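You operate a simulated robot arm through the tools that you are given. There is no shell and no other tool. Be economical: measure what you need, move in short steps, check, and stop when the job is done.

Carry out the task below with a simulated two-armed robot. There is one attempt and no reset: what you move stays moved.

JOB
Thin the softener in the wash cup with water and tip it into the soft bay.
Fine: hold the rinse bottle while you pull its cap up, fill the wash cup to its 60 line, stand the bottle back and hold it to push the cap shut. Then empty the cup into the soft bay, stand it on the washer top and shut the soap drawer. Spill no more than a spoonful, pinch nothing, drop nothing. Set down upright: rinse bottle, wash cup.

Only the result counts: the job must be done as asked and must still hold three seconds after the hand-in. Knocking over, shifting, dropping, spilling or breaking anything else fails it. A push-on lid holds only when it is set on centred and level and pressed home; a screw cap is set on level and turned clockwise until tight.

ROBOT AND FRAMES
Two 7-joint arms with two-finger grippers on one trunk, on a base that drives. Base frame: it is fixed to the floor where the robot stands at the start and does not move with it; the origin is under the middle of the robot, x ahead of it, y to its left, z up. Readings come in m, rad, newtons and seconds.
The left shoulder is at the start at [0.078, 0.151, 0.988], the right one opposite. With the tool pointing down near the work surface each hand reaches from about 0.34 to 0.8 m from the robot's upright axis, wherever it stands, measured 20 degrees to its own side. Places, roughly: dosing bottle [-1.25, 2.75, 1.25]; dosing cup [-1.25, 5, 0.75]; dryer dial [0.5, 0.6, 0.8]; knob stopper [-1.25, 3, 1]; mixing cup [-1.25, 2.75, 1]; pull cap [0.6, -0.2, 1]; reducer [-1.25, 3.25, 1.25]; reducer knob [-1.4, 3.2, 1.4]; rubber stopper [1, 1.25, 0.75]; salt tin [-1.25, 3.25, 1.25]; slim bottle [-1.25, 3, 1]; soap drawer [0.4, 0.2, 0.8]; soda tin [-1.25, 2.75, 1.25]; softener bottle [-1.25, 5.5, 1]; something [-1.4, 2.7, 1.4]; starch bottle [1.25, 4.5, 1.5]. Payload 2.54 kg a hand.
The TCP of each hand is the grasp point between the finger pads, 0.03 m short of the fingertips. In the tool frame z runs along the fingers and y along their closing line. Largest opening 0.116 m; the body of the gripper starts 0.095 m behind the TCP.
Orientation is that of the tool frame in the base frame, as a unit quaternion [w, x, y, z]. With the fingers straight down and closing along the base's y, the tool's x points along the base's -x, its y along +y and its z along -z.

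CONTROLS
- The arms move only by the tool play_rows. It takes "left_increments", "right_increments" or both (then of equal length, played together; a hand with none holds still); each is a list of rows, each an object of numbers (a shift or turn left out is 0, a gripper value left out holds the last): "x", "y", "z": the shift along the tool's x, y, z in m; "wx", "wy", "wz": the turn, a rotation vector about the tool's x, y, z in rad. In form: [{"x": .., "y": .., "z": .., "wx": .., "wy": .., "wz": ..}, ...]. A call has 1 to 20 rows; each row is the pose to reach, as a shift and turn from the pose commanded when the call began, along the tool's axes at that moment. "left_claw" and "right_claw" are, for a hand that has rows, the gripper command, from -1 (shut) to 1 (fully open), values between in proportion, set as the call begins (left out, the last holds). Rows are played at 5 a second. More than 0.05 m and 0.15 rad between two rows, or a gripper value outside its range, and nothing of the call is played. A pose out of reach is approached as far as the arm can. The call stops where the force on the tool passes 40 N (or 10 N more than at its start, if that is more) or the arm is blocked; 0.2 s more then pass. Each finger travels about 0.072 m/s and halts on what it meets, pressing with about 36 N; the grip force reading is that of the motor and also rises with nothing between the fingers. The clock runs only during rows and for 0.2 s after the last one: add rows that repeat a pose to give the fingers time. It gives the time, the measured TCP pose, the force on the tool (base axes), the opening and the grip force at its end, in the units of the frame above (readings bear some noise), with the torque about the TCP (base axes, N m) and any sound that the robot's microphone picked up.
- Cameras (640 x 400 px; columns grow to the right, rows downward): "scene" is now at [0.1611, 0.0089, 1.1318]; the picture's right is [0.10, -1.00, 0.00], its down [-0.32, -0.03, -0.95] and it looks along [0.94, 0.09, -0.32] (base axes); focal length 214 px, centre (320, 200). "left" rides on the left gripper at [0.069, 0.015, -0.122] in its tool frame; the picture's right is [-0.21, 0.98, 0.00], its down [-0.83, -0.18, -0.53] and it looks along [-0.52, -0.11, 0.85] (tool axes); focal length 251 px, centre (320, 200). "right" rides on the right gripper at [0.069, -0.015, -0.122] in its tool frame; the picture's right is [0.21, 0.98, 0.00], its down [-0.83, 0.18, -0.53] and it looks along [-0.52, 0.11, 0.85] (tool axes); focal length 251 px, centre (320, 200). There is no depth. A picture from a camera that has moved, and an enlarged one, comes with that camera's place and axes in the base frame and with its lens.
- camera(camera): a new picture of that camera. It takes no simulated time.
- raise_lower(by): slides the trunk up (or, below 0, down) by that many m; the arms and the scene camera ride with it, the base frame stays. It gives what a move gives, with no picture.
- drive_base(legs): drives the robot by 1 to 6 legs, each [ahead, left, turn to the left] in m, m and rad, along the robot's own axes; the way and the turn of a leg run together, so that a leg with both is an arc; at most 1.5 m and 3.142 rad a leg. The arms and the cameras ride along, it lands a little off, and it stops where it bumps. It gives what a move gives.
- aim_head(pan, tilt): turns the head with the scene camera to pan (to the left, within 1.396 rad either way) and tilt (down, from -0.506 to 1.204), counted from straight ahead of the robot. It gives what a move gives.
- enlarge(camera, box): a new picture of the part [left, top, right, bottom] of that camera's present view, enlarged. It takes no simulated time.
- close_job(): hands the job in; it is judged then, once.

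Work in short steps. Places have to be worked out from the pictures, the camera data and where the tool is seen: move nearer, look again, correct. Check each grasp and each placing, and mend what went wrong. You have 120 turns and 100 pictures in all, those below and enlarged ones among them. Open the grippers and draw the arms clear of the work before you hand the job in, unless the task says otherwise; then end with one line.

The tools are called as a command line: name --argument value ..., lists and objects as JSON in quotes. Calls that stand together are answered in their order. play_rows: Moves the arms, as the interface text tells. Its arguments: {"type":"object","properties":{"left_increments":{"type":"array","items":{"type":"object","properties":{"x":{"type":"number"},"y":{"type":"number"},"z":{"type":"number"},"wx":{"type":"number"},"wy":{"type":"number"},"wz":{"type":"number"}}}},"left_claw":{"type":"number"},"right_increments":{"type":"array","items":{"type":"object","properties":{"x":{"type":"number"},"y":{"type":"number"},"z":{"type":"number"},"wx":{"type":"number"},"wy":{"type":"number"},"wz":{"type":"number"}}}},"right_claw":{"type":"number"}},"required":[]} The other tools are called the same way: raise_lower (by) slides the trunk up or down; drive_base (legs) drives the base; aim_head (pan, tilt) turns the head that bears the scene camera; camera (camera) takes a picture; enlarge (camera, box) takes an enlarged picture of a part of a camera's view; close_job () hands the job in.

At the start:

```text
time: 0.0
left_tcp_pos: [0.4516, 0.168, 1.2112]
left_ee_rot: [0.001, 0.0, 1.0, -0.002]
left_wrist_force: [0.1, -0.3, 0.5]
left_wrist_torque: [-0.02, 0.02, 0.01]
left_grip_width: 0.116
left_finger_force: 0.1
right_tcp_pos: [0.3817, -0.1422, 1.2096]
right_ee_rot: [0.0, 0.0, 1.0, 0.001]
right_wrist_force: [0.6, 0.5, -0.3]
right_wrist_torque: [-0.01, -0.02, 0.0]
right_grip_width: 0.1158
right_finger_force: 0.0
trunk travel left (down, up): [-0.225, 0.064]
robot x, y, heading: [-0.0027, 0.0012, 0.003]
head pan, tilt: [0.096, 0.33]
```

scene: 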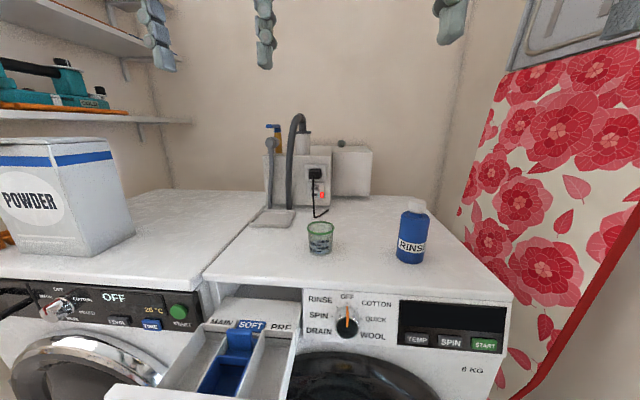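
right: 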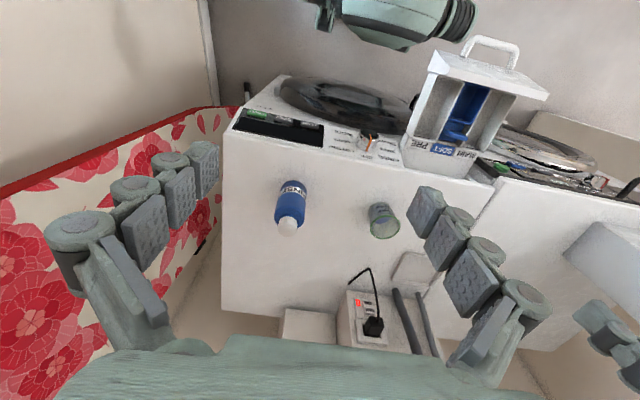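
left: 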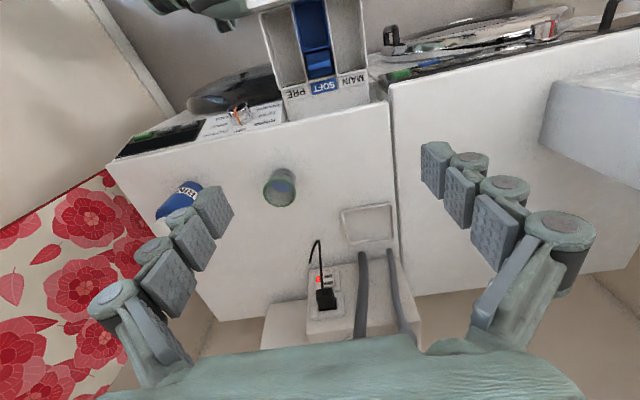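

I start with closer looks at the cup, the bottle and the drawer.

enlarge --camera "scene" --box '[280, 190, 440, 290]'

enlarge --camera "right" --box '[240, 120, 440, 260]'

enlarge --camera "scene" --box '[100, 280, 300, 400]'

```text
4.00 times, centred on (360, 240) of scene
camera zoom: at [0.1611, 0.0089, 1.1318], right [0.1, -1.0, 0.0], down [-0.32, -0.03, -0.95], along [0.94, 0.09, -0.32], focal length 858 px, centre (160, 40)
```

zoom: 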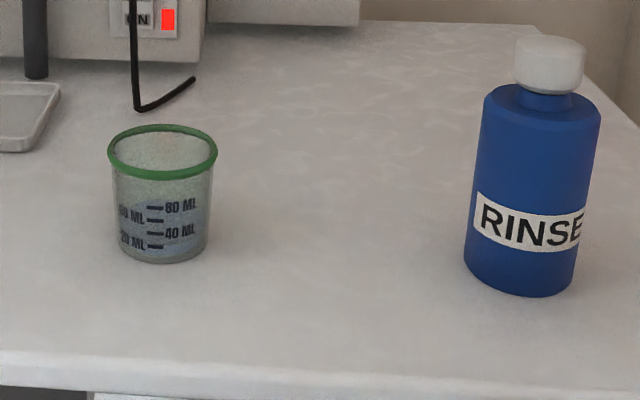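

```text
2.86 times, centred on (340, 190) of right
camera zoom: at [0.3124, -0.1562, 1.3326], right [-0.21, 0.98, 0.0], down [0.83, 0.18, 0.53], along [0.52, 0.12, -0.85], focal length 718 px, centre (263, 229)
```

zoom: 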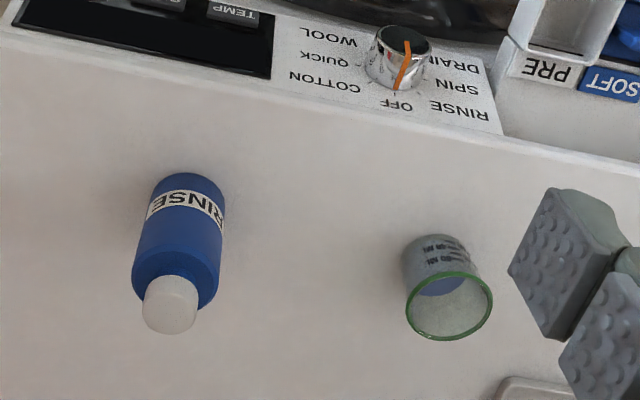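

```text
3.20 times, centred on (200, 340) of scene
camera zoom: at [0.1611, 0.0089, 1.1318], right [0.1, -1.0, 0.0], down [-0.32, -0.03, -0.95], along [0.94, 0.09, -0.32], focal length 686 px, centre (704, -248)
```

zoom: 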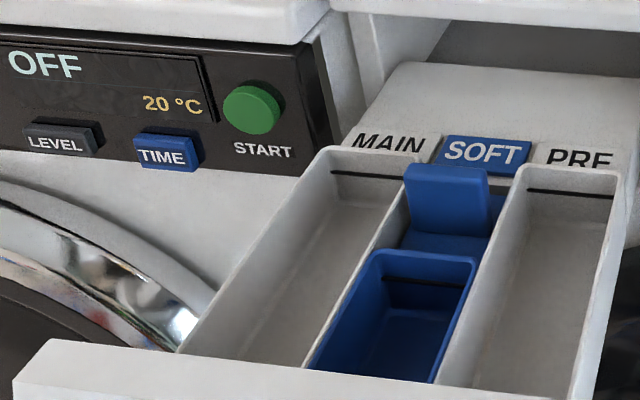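

The two views put the bottle at about (0.596, -0.152), body z 0.845–0.95 and cap about 0.957–0.985. The cup is at about (0.606, 0.052), with its rim at about 0.911. I bring the right hand to a pre-grasp, pitched 30° down towards the bottle body.

play_rows --right_increments '[{"x": -0.012, "z": 0.03, "wy": -0.131}, {"x": -0.025, "z": 0.06, "wy": -0.262}, {"x": -0.038, "z": 0.09, "wy": -0.393}, {"x": -0.05, "z": 0.12, "wy": -0.524}, {"x": -0.063, "y": -0.003, "z": 0.15, "wy": -0.655}, {"x": -0.076, "y": -0.006, "z": 0.18, "wy": -0.785}, {"x": -0.088, "y": -0.008, "z": 0.21, "wy": -0.916}, {"x": -0.101, "y": -0.01, "z": 0.245, "wy": -1.047}, {"x": -0.101, "y": -0.01, "z": 0.245, "wy": -1.047}]' --right_claw 1

camera --camera "right"

camera --camera "scene"

```text
time: 2.0
left_tcp_pos: [0.4509, 0.1676, 1.2098]
left_ee_rot: [0.001, 0.0, 1.0, -0.001]
left_wrist_force: [0.4, -0.2, -0.6]
left_wrist_torque: [0.0, 0.01, 0.03]
left_grip_width: 0.116
left_finger_force: 0.1
right_tcp_pos: [0.5017, -0.1463, 0.9728]
right_ee_rot: [0.5, 0.001, 0.866, 0.0]
right_wrist_force: [-0.3, -0.2, -0.7]
right_wrist_torque: [0.04, -0.01, 0.0]
right_grip_width: 0.1162
right_finger_force: 0.0
right hand out of reach, approached as far as the arm can: row 8, 9
trunk travel left (down, up): [-0.225, 0.064]
robot x, y, heading: [-0.0016, 0.0, 0.001]
head pan, tilt: [0.096, 0.33]
```

```text
93 pictures are left
camera right: at [0.3606, -0.1606, 0.9751], right [-0.11, 0.98, -0.18], down [-0.05, 0.18, 0.98], along [0.99, 0.11, 0.03], focal length 251 px, centre (320, 200)
```

right: 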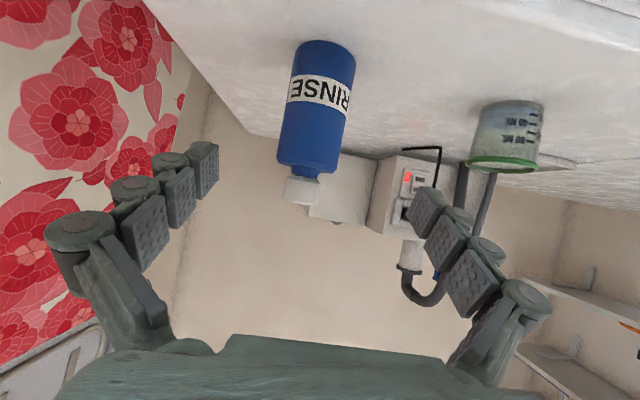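

```text
92 pictures are left
camera scene: at [0.1609, 0.0089, 1.1319], right [0.1, -1.0, 0.0], down [-0.32, -0.03, -0.95], along [0.94, 0.09, -0.32], focal length 214 px, centre (320, 200)
```

scene: 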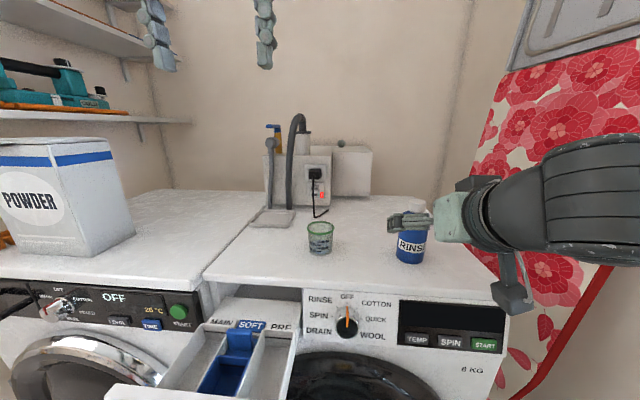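

The hand ended out of reach because the arm is folded too close. I back the robot 0.15 m for a longer reach.

drive_base --legs '[[-0.15, 0, 0]]'

```text
time: 3.4
left_tcp_pos: [0.3001, 0.1675, 1.2108]
left_ee_rot: [0.001, 0.0, 1.0, -0.001]
left_wrist_force: [-0.3, 1.3, -0.1]
left_wrist_torque: [0.01, -0.05, -0.02]
left_grip_width: 0.1162
left_finger_force: 0.0
right_tcp_pos: [0.3502, -0.1467, 0.9728]
right_ee_rot: [0.499, 0.002, 0.866, -0.001]
right_wrist_force: [0.3, 0.3, 0.2]
right_wrist_torque: [-0.05, 0.0, 0.02]
right_grip_width: 0.116
right_finger_force: 0.0
trunk travel left (down, up): [-0.225, 0.064]
robot x, y, heading: [-0.1517, -0.0009, -0.003]
head pan, tilt: [0.096, 0.33]
```

The bottle position is confirmed at (0.596, -0.153). I move the right hand to the pre-grasp in front of it.

play_rows --right_increments '[{"x": -0.015, "y": -0.002, "z": 0.03}, {"x": -0.03, "y": -0.003, "z": 0.06}, {"x": -0.045, "y": -0.005, "z": 0.09}, {"x": -0.0597, "y": -0.006, "z": 0.1194}, {"x": -0.0597, "y": -0.006, "z": 0.1194}]'

```text
time: 4.6
left_tcp_pos: [0.3009, 0.1678, 1.2104]
left_ee_rot: [0.001, 0.0, 1.0, -0.001]
left_wrist_force: [0.3, 0.2, 0.7]
left_wrist_torque: [-0.03, 0.0, 0.01]
left_grip_width: 0.1158
left_finger_force: 0.0
right_tcp_pos: [0.4839, -0.1545, 0.9658]
right_ee_rot: [0.499, 0.001, 0.867, 0.0]
right_wrist_force: [-0.1, -0.9, -0.7]
right_wrist_torque: [-0.03, -0.01, 0.01]
right_grip_width: 0.1161
right_finger_force: 0.0
trunk travel left (down, up): [-0.225, 0.064]
robot x, y, heading: [-0.1537, 0.0007, 0.002]
head pan, tilt: [0.096, 0.33]
```

On target. I slide in 0.13 m along the tool axis, fingers open.

play_rows --right_increments '[{"z": 0.033, "y": 0.001}, {"z": 0.066, "y": 0.001}, {"z": 0.099, "y": 0.001}, {"z": 0.13, "y": 0.001}, {"z": 0.13, "y": 0.001}]'

camera --camera "right"

camera --camera "scene"

```text
time: 5.8
left_tcp_pos: [0.3003, 0.1669, 1.2114]
left_ee_rot: [0.001, 0.0, 1.0, -0.001]
left_wrist_force: [0.7, -0.6, 0.1]
left_wrist_torque: [0.04, 0.0, -0.03]
left_grip_width: 0.1159
left_finger_force: 0.0
right_tcp_pos: [0.5973, -0.151, 0.8998]
right_ee_rot: [0.499, 0.001, 0.866, 0.0]
right_wrist_force: [0.2, -0.4, -1.1]
right_wrist_torque: [-0.01, -0.05, 0.04]
right_grip_width: 0.116
right_finger_force: 0.2
trunk travel left (down, up): [-0.225, 0.064]
robot x, y, heading: [-0.1483, -0.0019, -0.0]
head pan, tilt: [0.096, 0.33]
```

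```text
91 pictures are left
camera right: at [0.4566, -0.1659, 0.9021], right [-0.11, 0.98, -0.18], down [-0.05, 0.18, 0.98], along [0.99, 0.11, 0.03], focal length 251 px, centre (320, 200)
```

right: 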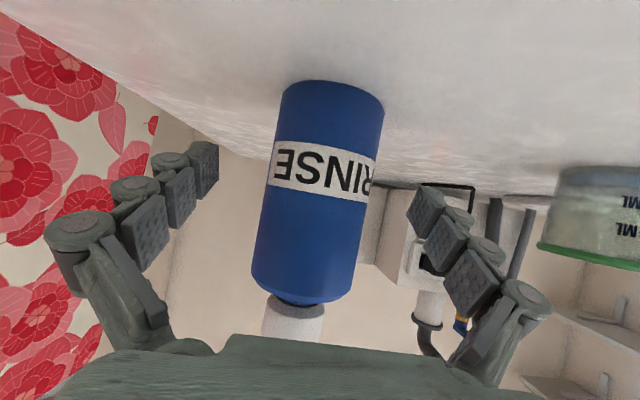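

```text
90 pictures are left
camera scene: at [0.0103, 0.0088, 1.1318], right [0.1, -1.0, 0.0], down [-0.32, -0.03, -0.95], along [0.94, 0.09, -0.32], focal length 214 px, centre (320, 200)
```

scene: 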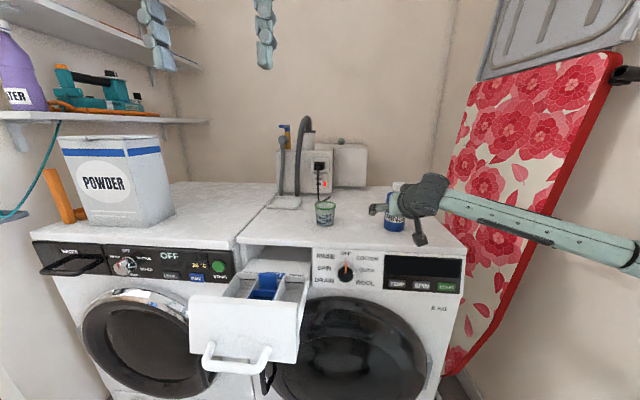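

The bottle is well between the pads, so I close the right gripper.

play_rows --right_increments '[{"z": 0.0}, {"z": 0.0}, {"z": 0.0}, {"z": 0.0}, {"z": 0.0}]' --right_claw -0.2

camera --camera "right"

```text
time: 7.0
left_tcp_pos: [0.3006, 0.1678, 1.2105]
left_ee_rot: [0.001, 0.0, 1.0, -0.001]
left_wrist_force: [0.7, -0.1, -0.2]
left_wrist_torque: [-0.02, -0.02, 0.01]
left_grip_width: 0.1161
left_finger_force: 0.0
right_tcp_pos: [0.598, -0.153, 0.9004]
right_ee_rot: [0.5, 0.001, 0.866, 0.0]
right_wrist_force: [-1.3, -0.2, -0.4]
right_wrist_torque: [0.07, 0.02, 0.0]
right_grip_width: 0.0557
right_finger_force: 35.5
trunk travel left (down, up): [-0.225, 0.064]
robot x, y, heading: [-0.151, 0.0001, -0.0]
head pan, tilt: [0.096, 0.33]
```

```text
89 pictures are left
camera right: at [0.4564, -0.1661, 0.9023], right [-0.11, 0.98, -0.18], down [-0.05, 0.18, 0.98], along [0.99, 0.11, 0.03], focal length 251 px, centre (320, 200)
```

right: 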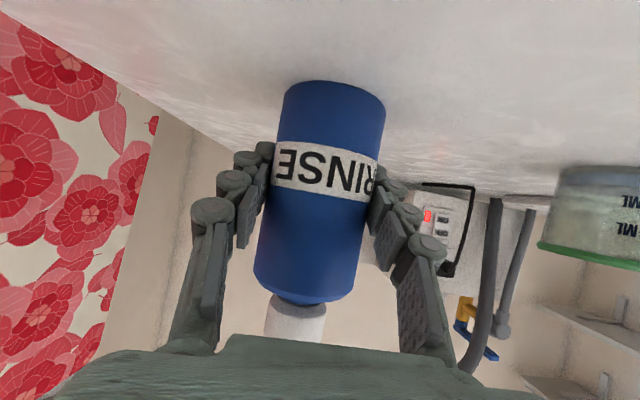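

The right grip holds (0.056 m wide), but the left hand would be at the edge of its reach from here. I release, retreat, and move the base nearer and to the right.

play_rows --right_increments '[{"z": 0.0}, {"z": 0.0}, {"z": 0.0}, {"z": 0.0}, {"z": 0.0}, {"z": -0.03}, {"z": -0.07}, {"z": -0.11}, {"z": -0.14}]' --right_claw 1

drive_base --legs '[[0.06, -0.07, 0]]'

camera --camera "right"

```text
time: 9.0
left_tcp_pos: [0.3014, 0.1683, 1.2114]
left_ee_rot: [0.001, 0.001, 1.0, -0.001]
left_wrist_force: [0.8, 1.4, 1.3]
left_wrist_torque: [0.01, -0.05, -0.02]
left_grip_width: 0.1161
left_finger_force: 0.0
right_tcp_pos: [0.4743, -0.1526, 0.9684]
right_ee_rot: [0.499, 0.001, 0.866, 0.0]
right_wrist_force: [-0.2, -0.3, 0.6]
right_wrist_torque: [-0.01, -0.01, -0.01]
right_grip_width: 0.1161
right_finger_force: 0.0
trunk travel left (down, up): [-0.225, 0.064]
robot x, y, heading: [-0.1498, 0.0005, -0.004]
head pan, tilt: [0.096, 0.33]
```

```text
time: 10.3
left_tcp_pos: [0.361, 0.1009, 1.2108]
left_ee_rot: [0.0, -0.001, 1.0, -0.001]
left_wrist_force: [-0.2, -0.5, -0.1]
left_wrist_torque: [0.03, 0.01, 0.02]
left_grip_width: 0.116
left_finger_force: 0.1
right_tcp_pos: [0.5358, -0.2203, 0.9702]
right_ee_rot: [0.5, 0.002, 0.866, -0.001]
right_wrist_force: [0.0, -0.4, -0.5]
right_wrist_torque: [0.01, -0.01, 0.01]
right_grip_width: 0.116
right_finger_force: 0.1
trunk travel left (down, up): [-0.225, 0.064]
robot x, y, heading: [-0.0891, -0.0636, 0.005]
head pan, tilt: [0.096, 0.33]
```

```text
88 pictures are left
camera right: at [0.3949, -0.234, 0.9711], right [-0.11, 0.98, -0.18], down [-0.05, 0.18, 0.98], along [0.99, 0.11, 0.03], focal length 251 px, centre (320, 200)
```

right: 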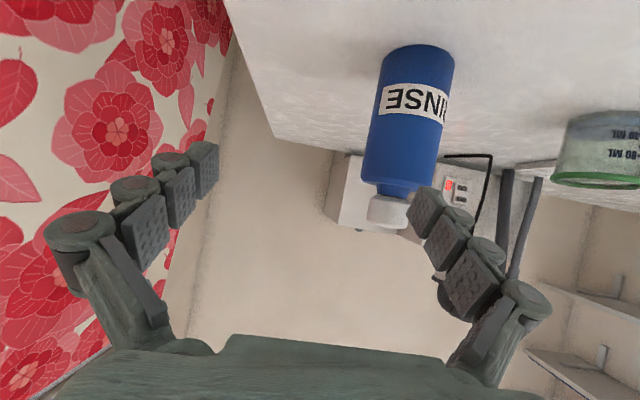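

The bottle is unmoved. I retreat slightly, shift left, slide in and grip again.

play_rows --right_increments '[{"x": 0.015, "z": -0.03}, {"x": 0.03, "z": -0.05}, {"x": 0.03, "y": 0.035, "z": -0.05}, {"x": 0.03, "y": 0.0673, "z": -0.046}, {"x": 0.03, "y": 0.0673, "z": -0.01}, {"x": 0.03, "y": 0.0673, "z": 0.03}, {"x": 0.03, "y": 0.0673, "z": 0.06}, {"x": 0.0302, "y": 0.0673, "z": 0.0881}, {"x": 0.0302, "y": 0.0673, "z": 0.0881}]'

camera --camera "right"

```text
time: 12.3
left_tcp_pos: [0.3614, 0.1012, 1.2105]
left_ee_rot: [0.001, -0.001, 1.0, -0.001]
left_wrist_force: [-0.3, -0.6, -0.5]
left_wrist_torque: [-0.01, 0.05, 0.0]
left_grip_width: 0.1157
left_finger_force: 0.1
right_tcp_pos: [0.5944, -0.1522, 0.9003]
right_ee_rot: [0.499, 0.0, 0.867, 0.0]
right_wrist_force: [0.7, 1.0, 0.6]
right_wrist_torque: [0.01, -0.01, 0.01]
right_grip_width: 0.1162
right_finger_force: 0.0
trunk travel left (down, up): [-0.225, 0.064]
robot x, y, heading: [-0.0889, -0.0696, -0.004]
head pan, tilt: [0.096, 0.33]
```

```text
87 pictures are left
camera right: at [0.4537, -0.1658, 0.9029], right [-0.11, 0.98, -0.19], down [-0.05, 0.18, 0.98], along [0.99, 0.11, 0.03], focal length 251 px, centre (320, 200)
```

right: 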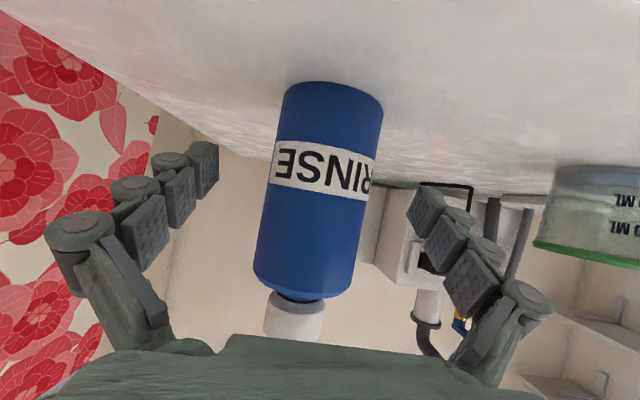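

Same place as before. I grip the bottle with the right hand while the left moves above the cap with its fingers part open.

play_rows --right_increments '[{"z": 0}, {"z": 0}, {"z": 0}, {"z": 0}, {"z": 0}, {"z": 0}, {"z": 0}, {"z": 0}, {"z": 0}, {"z": 0}, {"z": 0}]' --right_claw -0.2 --left_increments '[{"x": -0.03, "y": -0.03}, {"x": -0.06, "y": -0.06}, {"x": -0.09, "y": -0.09}, {"x": -0.12, "y": -0.12}, {"x": -0.15, "y": -0.15}, {"x": -0.18, "y": -0.18}, {"x": -0.21, "y": -0.21}, {"x": -0.2356, "y": -0.24, "z": 0.03}, {"x": -0.2356, "y": -0.2542, "z": 0.07}, {"x": -0.2356, "y": -0.2542, "z": 0.11}, {"x": -0.2356, "y": -0.2542, "z": 0.11}]' --left_claw 0.2

camera --camera "left"

camera --camera "scene"

```text
time: 14.7
left_tcp_pos: [0.5173, -0.1396, 1.0895]
left_ee_rot: [0.001, -0.001, 1.0, -0.001]
left_wrist_force: [0.0, -0.1, 0.0]
left_wrist_torque: [-0.01, -0.02, 0.01]
left_grip_width: 0.0697
left_finger_force: 0.1
left hand out of reach, approached as far as the arm can: row 4, 5, 6, 7, 8, 9, 10, 11
right_tcp_pos: [0.5935, -0.1512, 0.8999]
right_ee_rot: [0.499, -0.001, 0.867, 0.001]
right_wrist_force: [0.0, -0.4, 1.6]
right_wrist_torque: [0.07, -0.03, 0.01]
right_grip_width: 0.056
right_finger_force: 35.5
trunk travel left (down, up): [-0.225, 0.064]
robot x, y, heading: [-0.0885, -0.0671, 0.004]
head pan, tilt: [0.096, 0.33]
```

```text
86 pictures are left
camera left: at [0.4477, -0.1245, 1.2113], right [0.21, 0.98, 0.0], down [0.82, -0.18, 0.54], along [0.52, -0.12, -0.84], focal length 251 px, centre (320, 200)
```

left: 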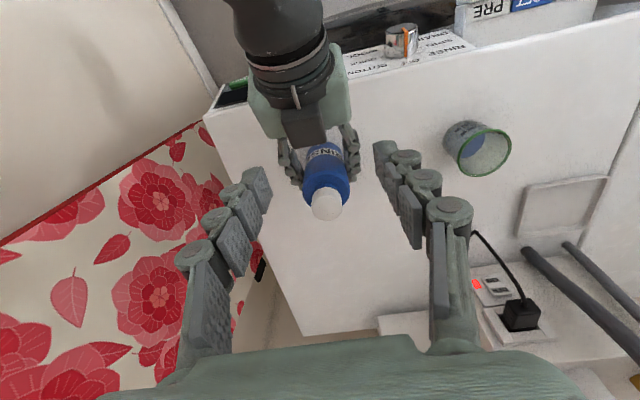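

```text
85 pictures are left
camera scene: at [0.0702, -0.0586, 1.1318], right [0.1, -1.0, 0.0], down [-0.32, -0.03, -0.95], along [0.94, 0.09, -0.32], focal length 214 px, centre (320, 200)
```

scene: 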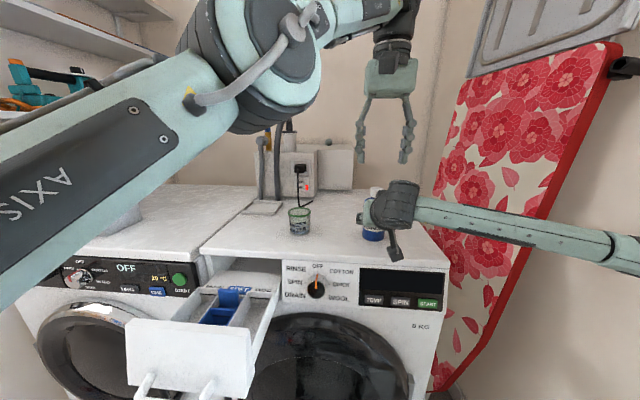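

The left hand pointing straight down can't reach far enough. I yaw it 45° and tilt it 30°, so the wrist comes from the left-back and clear of the right hand.

play_rows --left_increments '[{"wx": 0.0294, "wy": -0.0709, "wz": 0.1096}, {"wx": 0.0587, "wy": -0.1418, "wz": 0.2192}, {"wx": 0.0881, "wy": -0.2127, "wz": 0.3288}, {"wx": 0.1174, "wy": -0.2835, "wz": 0.4383}, {"wx": 0.1468, "wy": -0.3544, "wz": 0.5479}, {"wx": 0.1761, "wy": -0.4253, "wz": 0.6575}, {"wx": 0.2055, "wy": -0.4962, "wz": 0.7671}, {"wx": 0.2055, "wy": -0.4962, "wz": 0.7671}]'

camera --camera "left"

```text
time: 16.5
left_tcp_pos: [0.5179, -0.137, 1.0899]
left_ee_rot: [0.24, 0.369, 0.892, -0.099]
left_wrist_force: [0.2, 0.4, -0.4]
left_wrist_torque: [0.0, -0.01, 0.03]
left_grip_width: 0.0697
left_finger_force: 0.1
right_tcp_pos: [0.5938, -0.1516, 0.9008]
right_ee_rot: [0.499, 0.0, 0.866, 0.0]
right_wrist_force: [0.5, 0.3, 1.4]
right_wrist_torque: [0.13, -0.02, 0.05]
right_grip_width: 0.0561
right_finger_force: 35.7
trunk travel left (down, up): [-0.225, 0.064]
robot x, y, heading: [-0.0905, -0.0694, 0.001]
head pan, tilt: [0.096, 0.33]
```

```text
84 pictures are left
camera left: at [0.4416, -0.0409, 1.1618], right [0.82, 0.56, 0.11], down [0.19, -0.44, 0.88], along [0.54, -0.7, -0.47], focal length 251 px, centre (320, 200)
```

left: 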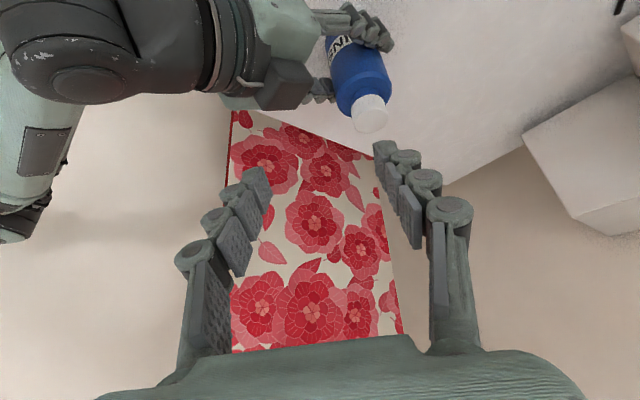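

The cap shows at about (0.596, -0.15, 0.977). I move to a standoff 0.07 m along the tool axis from the cap grasp.

play_rows --left_increments '[{"x": 0.001, "y": 0.023, "z": 0.015}, {"x": 0.0017, "y": 0.0453, "z": 0.03}, {"x": 0.0017, "y": 0.0453, "z": 0.0503}, {"x": 0.0017, "y": 0.0453, "z": 0.0503}]'

camera --camera "left"

```text
time: 17.5
left_tcp_pos: [0.566, -0.1225, 1.0449]
left_ee_rot: [0.24, 0.37, 0.892, -0.1]
left_wrist_force: [-0.2, 0.1, -0.7]
left_wrist_torque: [0.01, -0.04, -0.03]
left_grip_width: 0.0697
left_finger_force: 0.0
right_tcp_pos: [0.5943, -0.1518, 0.9013]
right_ee_rot: [0.499, 0.001, 0.867, 0.0]
right_wrist_force: [0.3, 0.3, 2.4]
right_wrist_torque: [0.1, -0.03, -0.02]
right_grip_width: 0.0558
right_finger_force: 36.3
trunk travel left (down, up): [-0.225, 0.064]
robot x, y, heading: [-0.0918, -0.0657, 0.002]
head pan, tilt: [0.096, 0.33]
```

```text
83 pictures are left
camera left: at [0.4906, -0.0256, 1.1167], right [0.82, 0.56, 0.11], down [0.19, -0.44, 0.88], along [0.54, -0.7, -0.47], focal length 251 px, centre (320, 200)
```

left: 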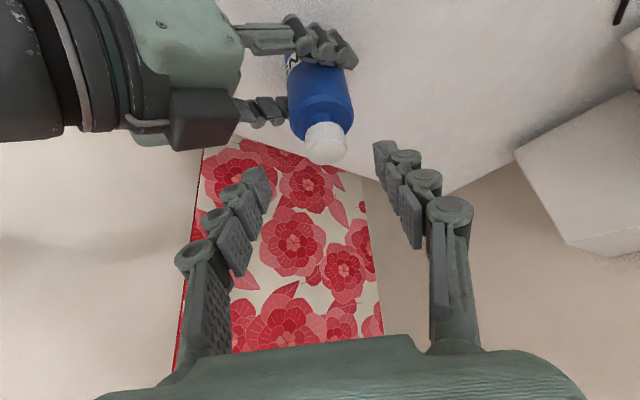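

The cap is aligned to within a few mm. I slide onto it, then close.

play_rows --left_increments '[{"x": -0.0015, "y": 0.0025, "z": 0.03}, {"x": -0.0015, "y": 0.0025, "z": 0.055}, {"x": -0.0015, "y": 0.0025, "z": 0.0701}, {"x": -0.0015, "y": 0.0025, "z": 0.0701}]'

camera --camera "left"

camera --camera "scene"

```text
time: 18.5
left_tcp_pos: [0.5956, -0.1468, 0.986]
left_ee_rot: [0.24, 0.37, 0.892, -0.1]
left_wrist_force: [0.9, -0.5, -0.2]
left_wrist_torque: [-0.01, 0.0, 0.02]
left_grip_width: 0.0694
left_finger_force: 0.0
right_tcp_pos: [0.5948, -0.1517, 0.9017]
right_ee_rot: [0.499, -0.001, 0.867, 0.001]
right_wrist_force: [-0.5, 0.9, 2.7]
right_wrist_torque: [0.12, -0.02, 0.0]
right_grip_width: 0.0556
right_finger_force: 36.1
trunk travel left (down, up): [-0.225, 0.064]
robot x, y, heading: [-0.0904, -0.0689, 0.004]
head pan, tilt: [0.096, 0.33]
```

```text
82 pictures are left
camera left: at [0.519, -0.0492, 1.0572], right [0.82, 0.56, 0.11], down [0.19, -0.44, 0.88], along [0.54, -0.7, -0.47], focal length 251 px, centre (320, 200)
```

left: 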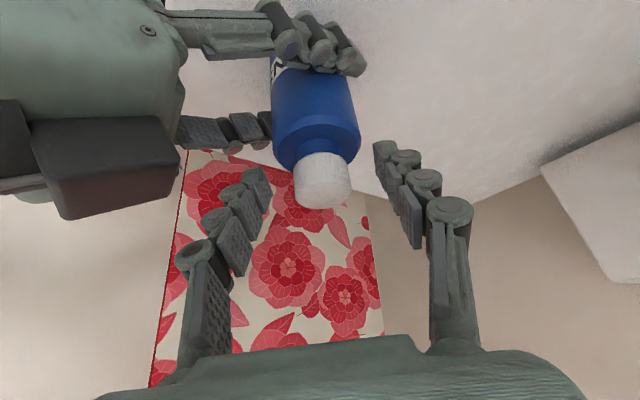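

```text
81 pictures are left
camera scene: at [0.0701, -0.0588, 1.1319], right [0.1, -1.0, 0.0], down [-0.32, -0.03, -0.95], along [0.94, 0.09, -0.32], focal length 214 px, centre (320, 200)
```

scene: 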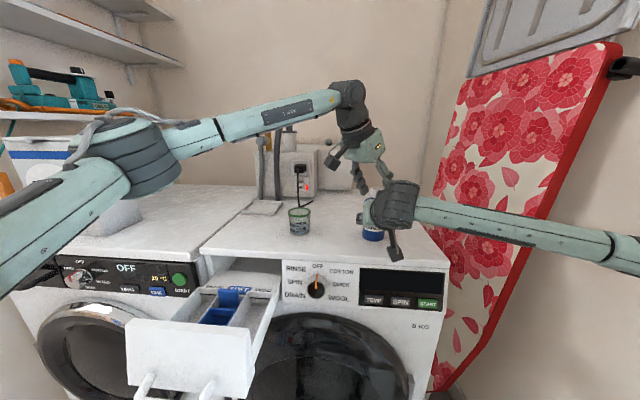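

The cap is centred between the left pads, 13 mm past the TCP. Closing the left gripper.

play_rows --left_increments '[{"z": 0}, {"z": 0}, {"z": 0}, {"z": 0}]' --left_claw -0.6

enlarge --camera "left" --box '[200, 60, 440, 260]'

```text
time: 19.5
left_tcp_pos: [0.5945, -0.1457, 0.9864]
left_ee_rot: [0.241, 0.368, 0.892, -0.099]
left_wrist_force: [4.5, 1.5, -0.2]
left_wrist_torque: [-0.03, -0.04, 0.1]
left_grip_width: 0.0295
left_finger_force: 36.2
right_tcp_pos: [0.5928, -0.1505, 0.9013]
right_ee_rot: [0.499, 0.001, 0.866, 0.0]
right_wrist_force: [-4.5, -0.4, 2.8]
right_wrist_torque: [0.26, -0.27, -0.07]
right_grip_width: 0.0558
right_finger_force: 35.2
trunk travel left (down, up): [-0.225, 0.064]
robot x, y, heading: [-0.0899, -0.0683, 0.002]
head pan, tilt: [0.096, 0.33]
```

```text
2.00 times, centred on (320, 160) of left
camera zoom: at [0.5192, -0.0487, 1.0574], right [0.82, 0.56, 0.11], down [0.19, -0.44, 0.88], along [0.54, -0.7, -0.47], focal length 503 px, centre (320, 280)
```

zoom: 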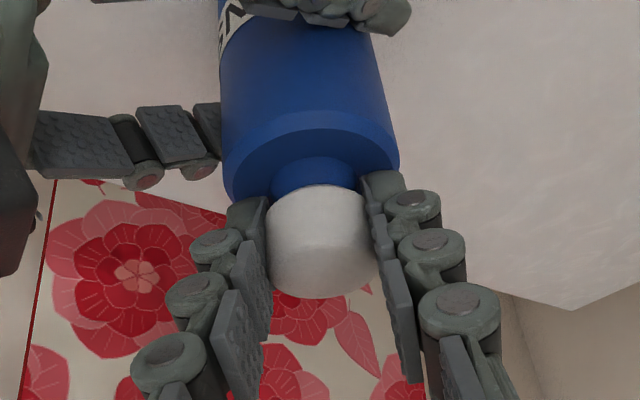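

Cap gripped (0.0295 m). I pull straight up in small steps.

play_rows --left_increments '[{"x": -0.001, "z": -0.0017}, {"x": -0.002, "z": -0.0035}, {"x": -0.003, "z": -0.0052}, {"x": -0.004, "z": -0.0069}, {"x": -0.005, "z": -0.0087}]'

enlarge --camera "left" --box '[200, 60, 440, 260]'

```text
time: 20.7
left_tcp_pos: [0.5947, -0.1457, 0.9957]
left_ee_rot: [0.241, 0.369, 0.892, -0.099]
left_wrist_force: [7.9, 3.1, -1.2]
left_wrist_torque: [0.03, -0.13, 0.11]
left_grip_width: 0.0298
left_finger_force: 35.6
right_tcp_pos: [0.5941, -0.1526, 0.9016]
right_ee_rot: [0.499, 0.0, 0.867, 0.001]
right_wrist_force: [-8.4, -1.5, 4.4]
right_wrist_torque: [0.35, -0.56, -0.07]
right_grip_width: 0.0557
right_finger_force: 35.9
trunk travel left (down, up): [-0.225, 0.064]
robot x, y, heading: [-0.0901, -0.0667, -0.003]
head pan, tilt: [0.096, 0.33]
```

```text
2.00 times, centred on (320, 160) of left
camera zoom: at [0.5188, -0.0487, 1.068], right [0.82, 0.56, 0.11], down [0.19, -0.44, 0.88], along [0.54, -0.7, -0.47], focal length 503 px, centre (320, 280)
```

zoom: 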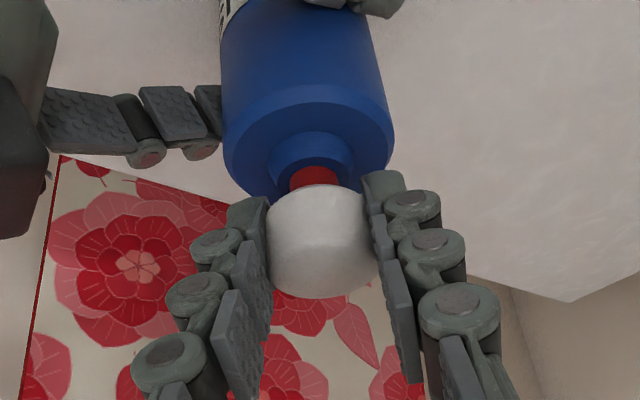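

The cap rose 9 mm, showing a red stem, with little force. I pull a further 3 mm to feel whether it is at its stop.

play_rows --left_increments '[{"x": -0.0007, "z": -0.0013}, {"x": -0.0015, "z": -0.0026}, {"x": -0.0015, "z": -0.0026}]'

enlarge --camera "left" --box '[200, 60, 440, 260]'

```text
time: 21.5
left_tcp_pos: [0.5934, -0.1454, 0.9995]
left_ee_rot: [0.241, 0.369, 0.892, -0.099]
left_wrist_force: [7.3, 3.5, -0.4]
left_wrist_torque: [0.13, -0.06, 0.12]
left_grip_width: 0.0296
left_finger_force: 36.0
right_tcp_pos: [0.5943, -0.1516, 0.9006]
right_ee_rot: [0.499, 0.001, 0.867, 0.0]
right_wrist_force: [-6.6, -3.3, 4.2]
right_wrist_torque: [0.37, -0.52, -0.06]
right_grip_width: 0.056
right_finger_force: 36.4
trunk travel left (down, up): [-0.225, 0.064]
robot x, y, heading: [-0.0955, -0.0687, 0.004]
head pan, tilt: [0.096, 0.33]
```

```text
2.00 times, centred on (320, 160) of left
camera zoom: at [0.5187, -0.049, 1.0709], right [0.82, 0.56, 0.11], down [0.19, -0.44, 0.88], along [0.54, -0.7, -0.47], focal length 503 px, centre (320, 280)
```

zoom: 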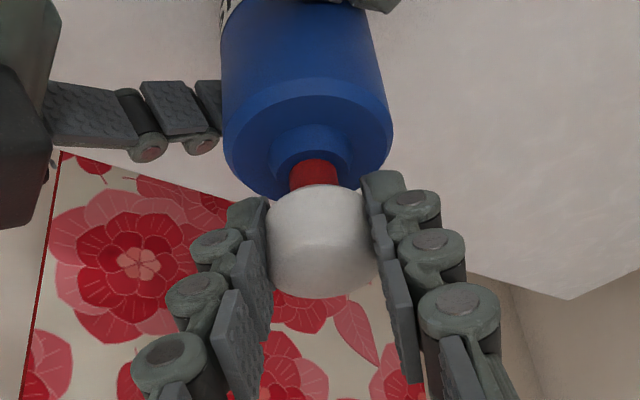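

It still slides freely. I pull another 4 mm, watching the force.

play_rows --left_increments '[{"x": -0.001, "z": -0.0017}, {"x": -0.002, "z": -0.0035}, {"x": -0.002, "z": -0.0035}]'

enlarge --camera "left" --box '[200, 60, 440, 260]'

```text
time: 22.3
left_tcp_pos: [0.5924, -0.1465, 1.0038]
left_ee_rot: [0.24, 0.369, 0.893, -0.099]
left_wrist_force: [8.6, 3.5, -2.1]
left_wrist_torque: [0.03, -0.14, 0.16]
left_grip_width: 0.0293
left_finger_force: 36.0
right_tcp_pos: [0.5937, -0.1518, 0.9002]
right_ee_rot: [0.499, 0.001, 0.867, 0.0]
right_wrist_force: [-8.4, -5.4, 5.4]
right_wrist_torque: [0.42, -0.66, -0.08]
right_grip_width: 0.056
right_finger_force: 35.6
trunk travel left (down, up): [-0.225, 0.064]
robot x, y, heading: [-0.0903, -0.0692, -0.005]
head pan, tilt: [0.096, 0.33]
```

```text
2.00 times, centred on (320, 160) of left
camera zoom: at [0.5185, -0.0492, 1.0745], right [0.82, 0.56, 0.11], down [0.19, -0.44, 0.88], along [0.54, -0.7, -0.47], focal length 503 px, centre (320, 280)
```

zoom: 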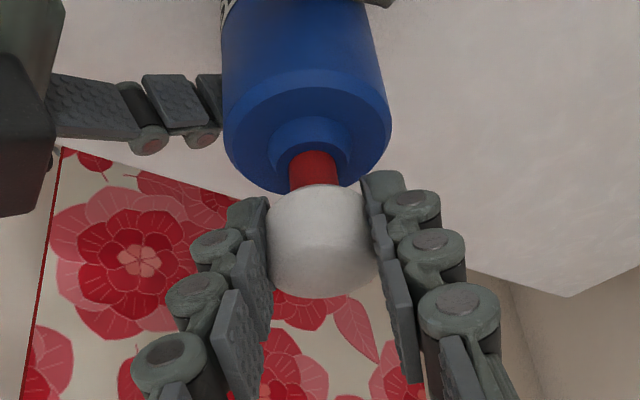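

Still rising. Another 4 mm.

play_rows --left_increments '[{"x": -0.001, "z": -0.0017}, {"x": -0.002, "z": -0.0035}, {"x": -0.002, "z": -0.0035}]'

enlarge --camera "left" --box '[200, 60, 440, 260]'

```text
time: 23.1
left_tcp_pos: [0.5939, -0.1462, 1.0058]
left_ee_rot: [0.239, 0.369, 0.893, -0.098]
left_wrist_force: [8.1, 3.8, -12.5]
left_wrist_torque: [0.08, 0.0, 0.13]
left_grip_width: 0.0293
left_finger_force: 36.0
right_tcp_pos: [0.5942, -0.1519, 0.9015]
right_ee_rot: [0.501, 0.001, 0.865, 0.0]
right_wrist_force: [-7.9, -4.8, 12.0]
right_wrist_torque: [0.44, -0.77, -0.06]
right_grip_width: 0.0558
right_finger_force: 35.5
trunk travel left (down, up): [-0.225, 0.064]
robot x, y, heading: [-0.093, -0.0681, -0.001]
head pan, tilt: [0.096, 0.33]
```

```text
2.00 times, centred on (320, 160) of left
camera zoom: at [0.5187, -0.0492, 1.078], right [0.82, 0.56, 0.11], down [0.19, -0.45, 0.88], along [0.54, -0.7, -0.47], focal length 503 px, centre (320, 280)
```

zoom: 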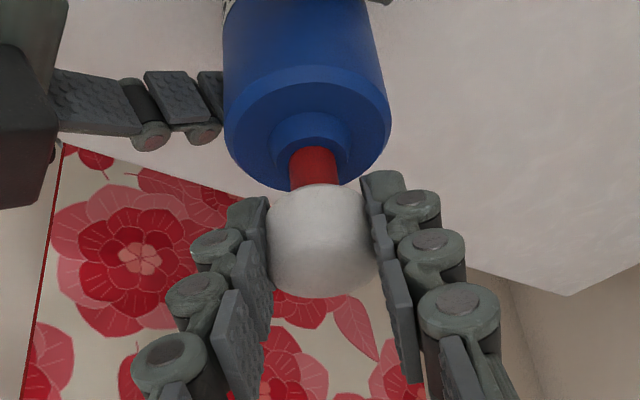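

The force jumped to 12 N, so the cap is at its stop after about 18 mm: open. I release it and withdraw the left hand.

play_rows --left_increments '[{"x": 0.0005, "z": 0.0009}, {"x": 0.0005, "z": 0.0009}, {"x": 0.0005, "z": 0.0009}, {"x": 0.0005, "z": 0.0009}, {"x": -0.005, "z": -0.03}, {"x": -0.01, "z": -0.07}, {"x": -0.01, "z": -0.11}, {"x": -0.01, "y": -0.01, "z": -0.15}, {"x": 0.03, "y": -0.01, "z": -0.17}, {"x": 0.07, "y": -0.01, "z": -0.19}, {"x": 0.11, "y": -0.01, "z": -0.21}, {"x": 0.15, "y": -0.01, "z": -0.22}]' --left_claw 0.2

camera --camera "scene"

camera --camera "right"

camera --camera "left"

```text
time: 25.7
left_tcp_pos: [0.4181, 0.0171, 1.1221]
left_ee_rot: [0.241, 0.368, 0.892, -0.1]
left_wrist_force: [0.4, 0.0, -0.2]
left_wrist_torque: [-0.02, 0.0, 0.0]
left_grip_width: 0.0694
left_finger_force: 0.0
right_tcp_pos: [0.5939, -0.1502, 0.9013]
right_ee_rot: [0.5, 0.0, 0.866, 0.0]
right_wrist_force: [-1.6, 1.4, 2.3]
right_wrist_torque: [0.12, 0.1, -0.03]
right_grip_width: 0.0559
right_finger_force: 36.2
trunk travel left (down, up): [-0.225, 0.064]
robot x, y, heading: [-0.0915, -0.0673, -0.002]
head pan, tilt: [0.096, 0.33]
```

```text
75 pictures are left
camera scene: at [0.07, -0.0586, 1.1319], right [0.1, -1.0, 0.0], down [-0.32, -0.03, -0.95], along [0.94, 0.09, -0.32], focal length 214 px, centre (320, 200)
```

scene: 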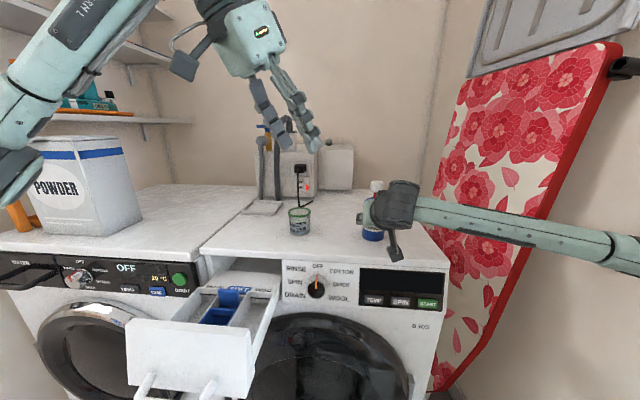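

```text
74 pictures are left
camera right: at [0.4531, -0.1654, 0.9031], right [-0.11, 0.98, -0.18], down [-0.05, 0.18, 0.98], along [0.99, 0.11, 0.03], focal length 251 px, centre (320, 200)
```

right: 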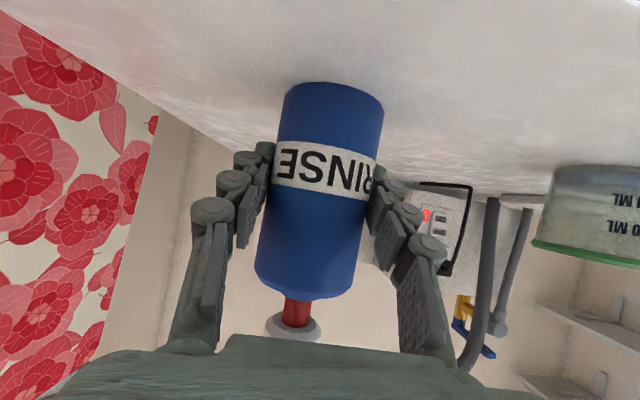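

```text
73 pictures are left
camera left: at [0.3417, 0.114, 1.193], right [0.82, 0.56, 0.11], down [0.19, -0.44, 0.88], along [0.54, -0.7, -0.47], focal length 251 px, centre (320, 200)
```

left: 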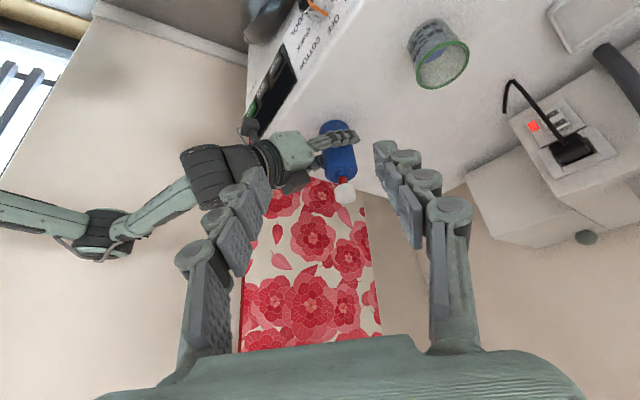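

The cap stands open, at z ≈ 0.98–1.01. I park the left hand further left, lift the bottle straight up, and shift it towards the cup.

play_rows --left_increments '[{"x": 0.021, "y": 0.018, "z": -0.022}, {"x": 0.043, "y": 0.035, "z": -0.044}, {"x": 0.064, "y": 0.053, "z": -0.066}, {"x": 0.085, "y": 0.071, "z": -0.088}, {"x": 0.107, "y": 0.088, "z": -0.11}, {"x": 0.128, "y": 0.106, "z": -0.132}, {"x": 0.128, "y": 0.106, "z": -0.132}, {"x": 0.128, "y": 0.106, "z": -0.132}]' --right_increments '[{"x": -0.015, "z": -0.009}, {"x": -0.03, "z": -0.0175}, {"x": -0.0606, "z": -0.035}, {"x": -0.0866, "z": -0.05}, {"x": -0.1016, "y": 0.03, "z": -0.024}, {"x": -0.1171, "y": 0.065, "z": 0.0028}, {"x": -0.1162, "y": 0.091, "z": 0.0033}, {"x": -0.1162, "y": 0.091, "z": 0.0033}]'

camera --camera "scene"

camera --camera "left"

camera --camera "right"

```text
time: 27.5
left_tcp_pos: [0.3594, 0.2066, 1.1673]
left_ee_rot: [0.24, 0.368, 0.893, -0.1]
left_wrist_force: [0.4, 0.1, 0.9]
left_wrist_torque: [-0.02, 0.02, 0.0]
left_grip_width: 0.0693
left_finger_force: 0.1
left hand out of reach, approached as far as the arm can: row 6, 7, 8
right_tcp_pos: [0.6562, -0.0623, 0.9988]
right_ee_rot: [0.499, 0.0, 0.867, 0.001]
right_wrist_force: [-0.1, 0.2, -1.8]
right_wrist_torque: [-0.03, 0.03, -0.02]
right_grip_width: 0.0559
right_finger_force: 35.3
trunk travel left (down, up): [-0.225, 0.064]
robot x, y, heading: [-0.0917, -0.0655, -0.0]
head pan, tilt: [0.096, 0.33]
```

```text
72 pictures are left
camera scene: at [0.0704, -0.0589, 1.1318], right [0.1, -1.0, 0.0], down [-0.32, -0.03, -0.95], along [0.94, 0.09, -0.32], focal length 214 px, centre (320, 200)
```

scene: 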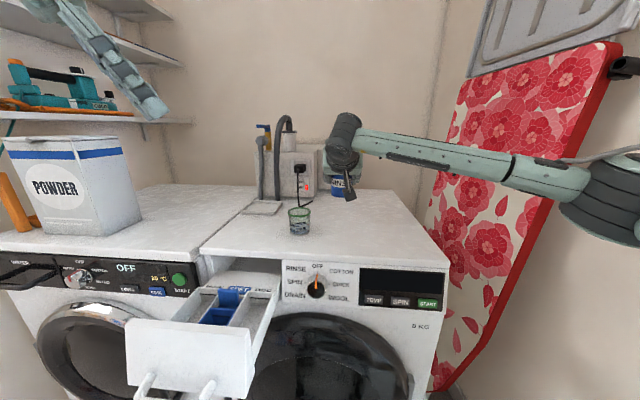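

```text
71 pictures are left
camera left: at [0.2837, 0.3033, 1.2397], right [0.82, 0.56, 0.11], down [0.19, -0.44, 0.88], along [0.54, -0.7, -0.47], focal length 251 px, centre (320, 200)
```

left: 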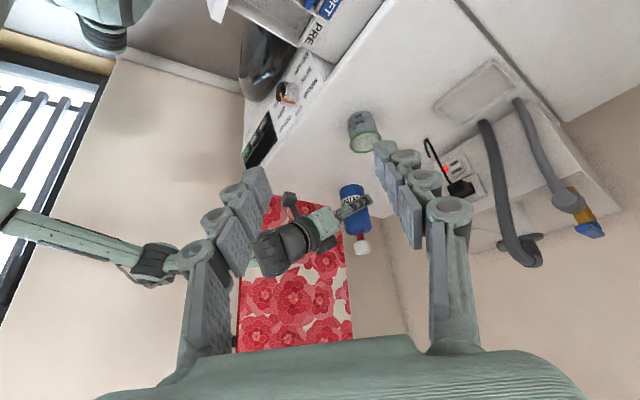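

```text
70 pictures are left
camera right: at [0.5156, -0.0762, 1.0001], right [-0.11, 0.98, -0.18], down [-0.05, 0.18, 0.98], along [0.99, 0.11, 0.03], focal length 251 px, centre (320, 200)
```

right: 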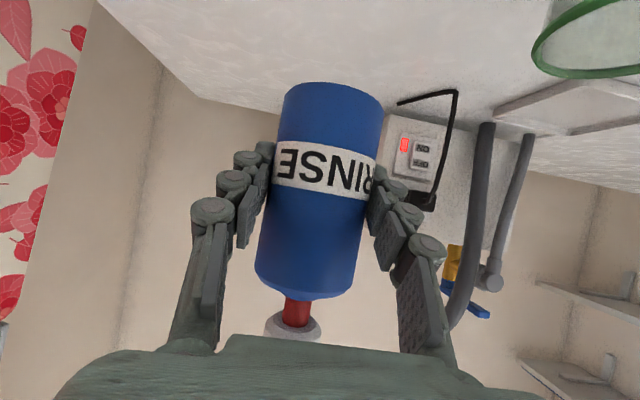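

The bottle is held firmly. I start tilting towards the cup, combining roll with a levelling of the hand up to about 48° and bringing the nozzle over the cup.

play_rows --right_increments '[{"y": 0.015, "wx": 0.0343, "wy": -0.0593, "wz": -0.1278}, {"y": 0.03, "wx": 0.0685, "wy": -0.1186, "wz": -0.2555}, {"x": 0.0041, "y": 0.045, "z": -0.0011, "wx": 0.1028, "wy": -0.1779, "wz": -0.3833}, {"x": 0.0108, "y": 0.058, "z": -0.0007, "wx": 0.137, "wy": -0.2373, "wz": -0.511}, {"x": 0.0203, "y": 0.05, "z": 0.0048, "wx": 0.1713, "wy": -0.2966, "wz": -0.6388}, {"x": 0.0329, "y": 0.041, "z": 0.0109, "wx": 0.2055, "wy": -0.3559, "wz": -0.7665}]'

camera --camera "scene"

camera --camera "left"

```text
time: 28.9
left_tcp_pos: [0.36, 0.207, 1.1682]
left_ee_rot: [0.24, 0.368, 0.893, -0.1]
left_wrist_force: [-0.3, -0.6, 0.3]
left_wrist_torque: [0.02, 0.01, 0.0]
left_grip_width: 0.0694
left_finger_force: 0.1
right_tcp_pos: [0.65, -0.021, 0.9639]
right_ee_rot: [0.603, -0.272, 0.699, -0.272]
right_wrist_force: [0.5, 0.6, -0.9]
right_wrist_torque: [0.02, 0.0, 0.03]
right_grip_width: 0.0557
right_finger_force: 36.0
trunk travel left (down, up): [-0.225, 0.064]
robot x, y, heading: [-0.0916, -0.0712, 0.001]
head pan, tilt: [0.096, 0.33]
```

```text
69 pictures are left
camera scene: at [0.0705, -0.0589, 1.1318], right [0.1, -1.0, 0.0], down [-0.32, -0.03, -0.95], along [0.94, 0.09, -0.32], focal length 214 px, centre (320, 200)
```

scene: 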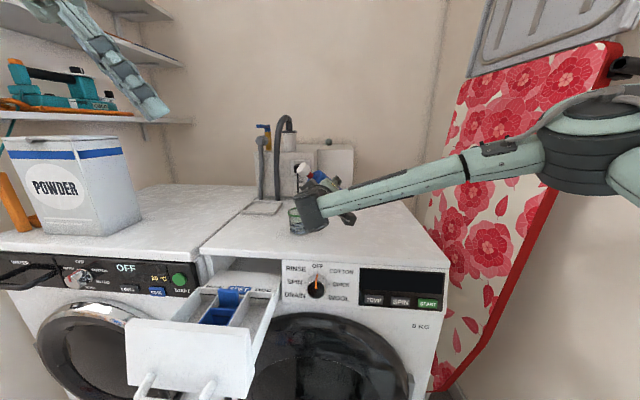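

```text
68 pictures are left
camera left: at [0.2839, 0.3032, 1.2396], right [0.82, 0.56, 0.11], down [0.19, -0.44, 0.88], along [0.54, -0.7, -0.47], focal length 251 px, centre (320, 200)
```

left: 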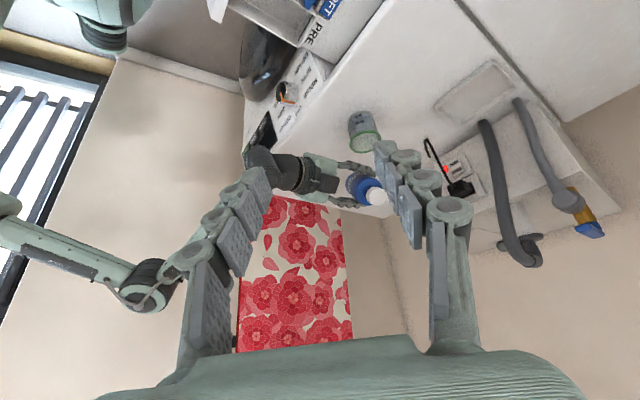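

The nozzle is over the cup at about (0.609, 0.047, 1.035), and nothing flows yet. The scene view of the cup is blocked by the right hand, so I bring the left hand's camera nearer to watch the level.

play_rows --left_increments '[{"x": -0.0022, "y": 0.014, "z": 0.0435}, {"x": -0.0045, "y": 0.028, "z": 0.087}, {"x": -0.0067, "y": 0.042, "z": 0.1304}, {"x": -0.009, "y": 0.056, "z": 0.1739}, {"x": -0.0112, "y": 0.07, "z": 0.2173}, {"x": -0.0135, "y": 0.0841, "z": 0.2608}, {"x": -0.0135, "y": 0.0841, "z": 0.2608}]'

camera --camera "left"

```text
time: 30.5
left_tcp_pos: [0.4773, 0.1407, 0.984]
left_ee_rot: [0.251, 0.356, 0.898, -0.064]
left_wrist_force: [0.5, -1.6, -0.1]
left_wrist_torque: [0.08, 0.02, 0.02]
left_grip_width: 0.0694
left_finger_force: 0.1
left hand out of reach, approached as far as the arm can: row 2, 3, 4, 5, 6, 7
right_tcp_pos: [0.6514, -0.023, 0.9634]
right_ee_rot: [0.602, -0.272, 0.701, -0.271]
right_wrist_force: [-0.3, -0.7, -1.5]
right_wrist_torque: [0.0, 0.03, 0.02]
right_grip_width: 0.0559
right_finger_force: 36.4
trunk travel left (down, up): [-0.225, 0.064]
robot x, y, heading: [-0.0918, -0.067, -0.002]
head pan, tilt: [0.096, 0.33]
```

```text
67 pictures are left
camera left: at [0.3947, 0.2297, 1.0577], right [0.79, 0.59, 0.17], down [0.17, -0.48, 0.86], along [0.59, -0.65, -0.48], focal length 251 px, centre (320, 200)
```

left: 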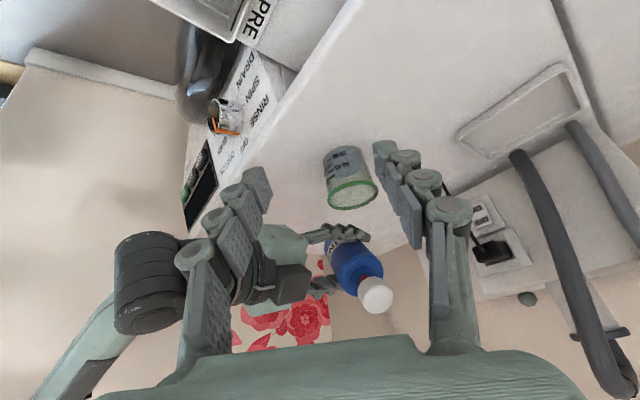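

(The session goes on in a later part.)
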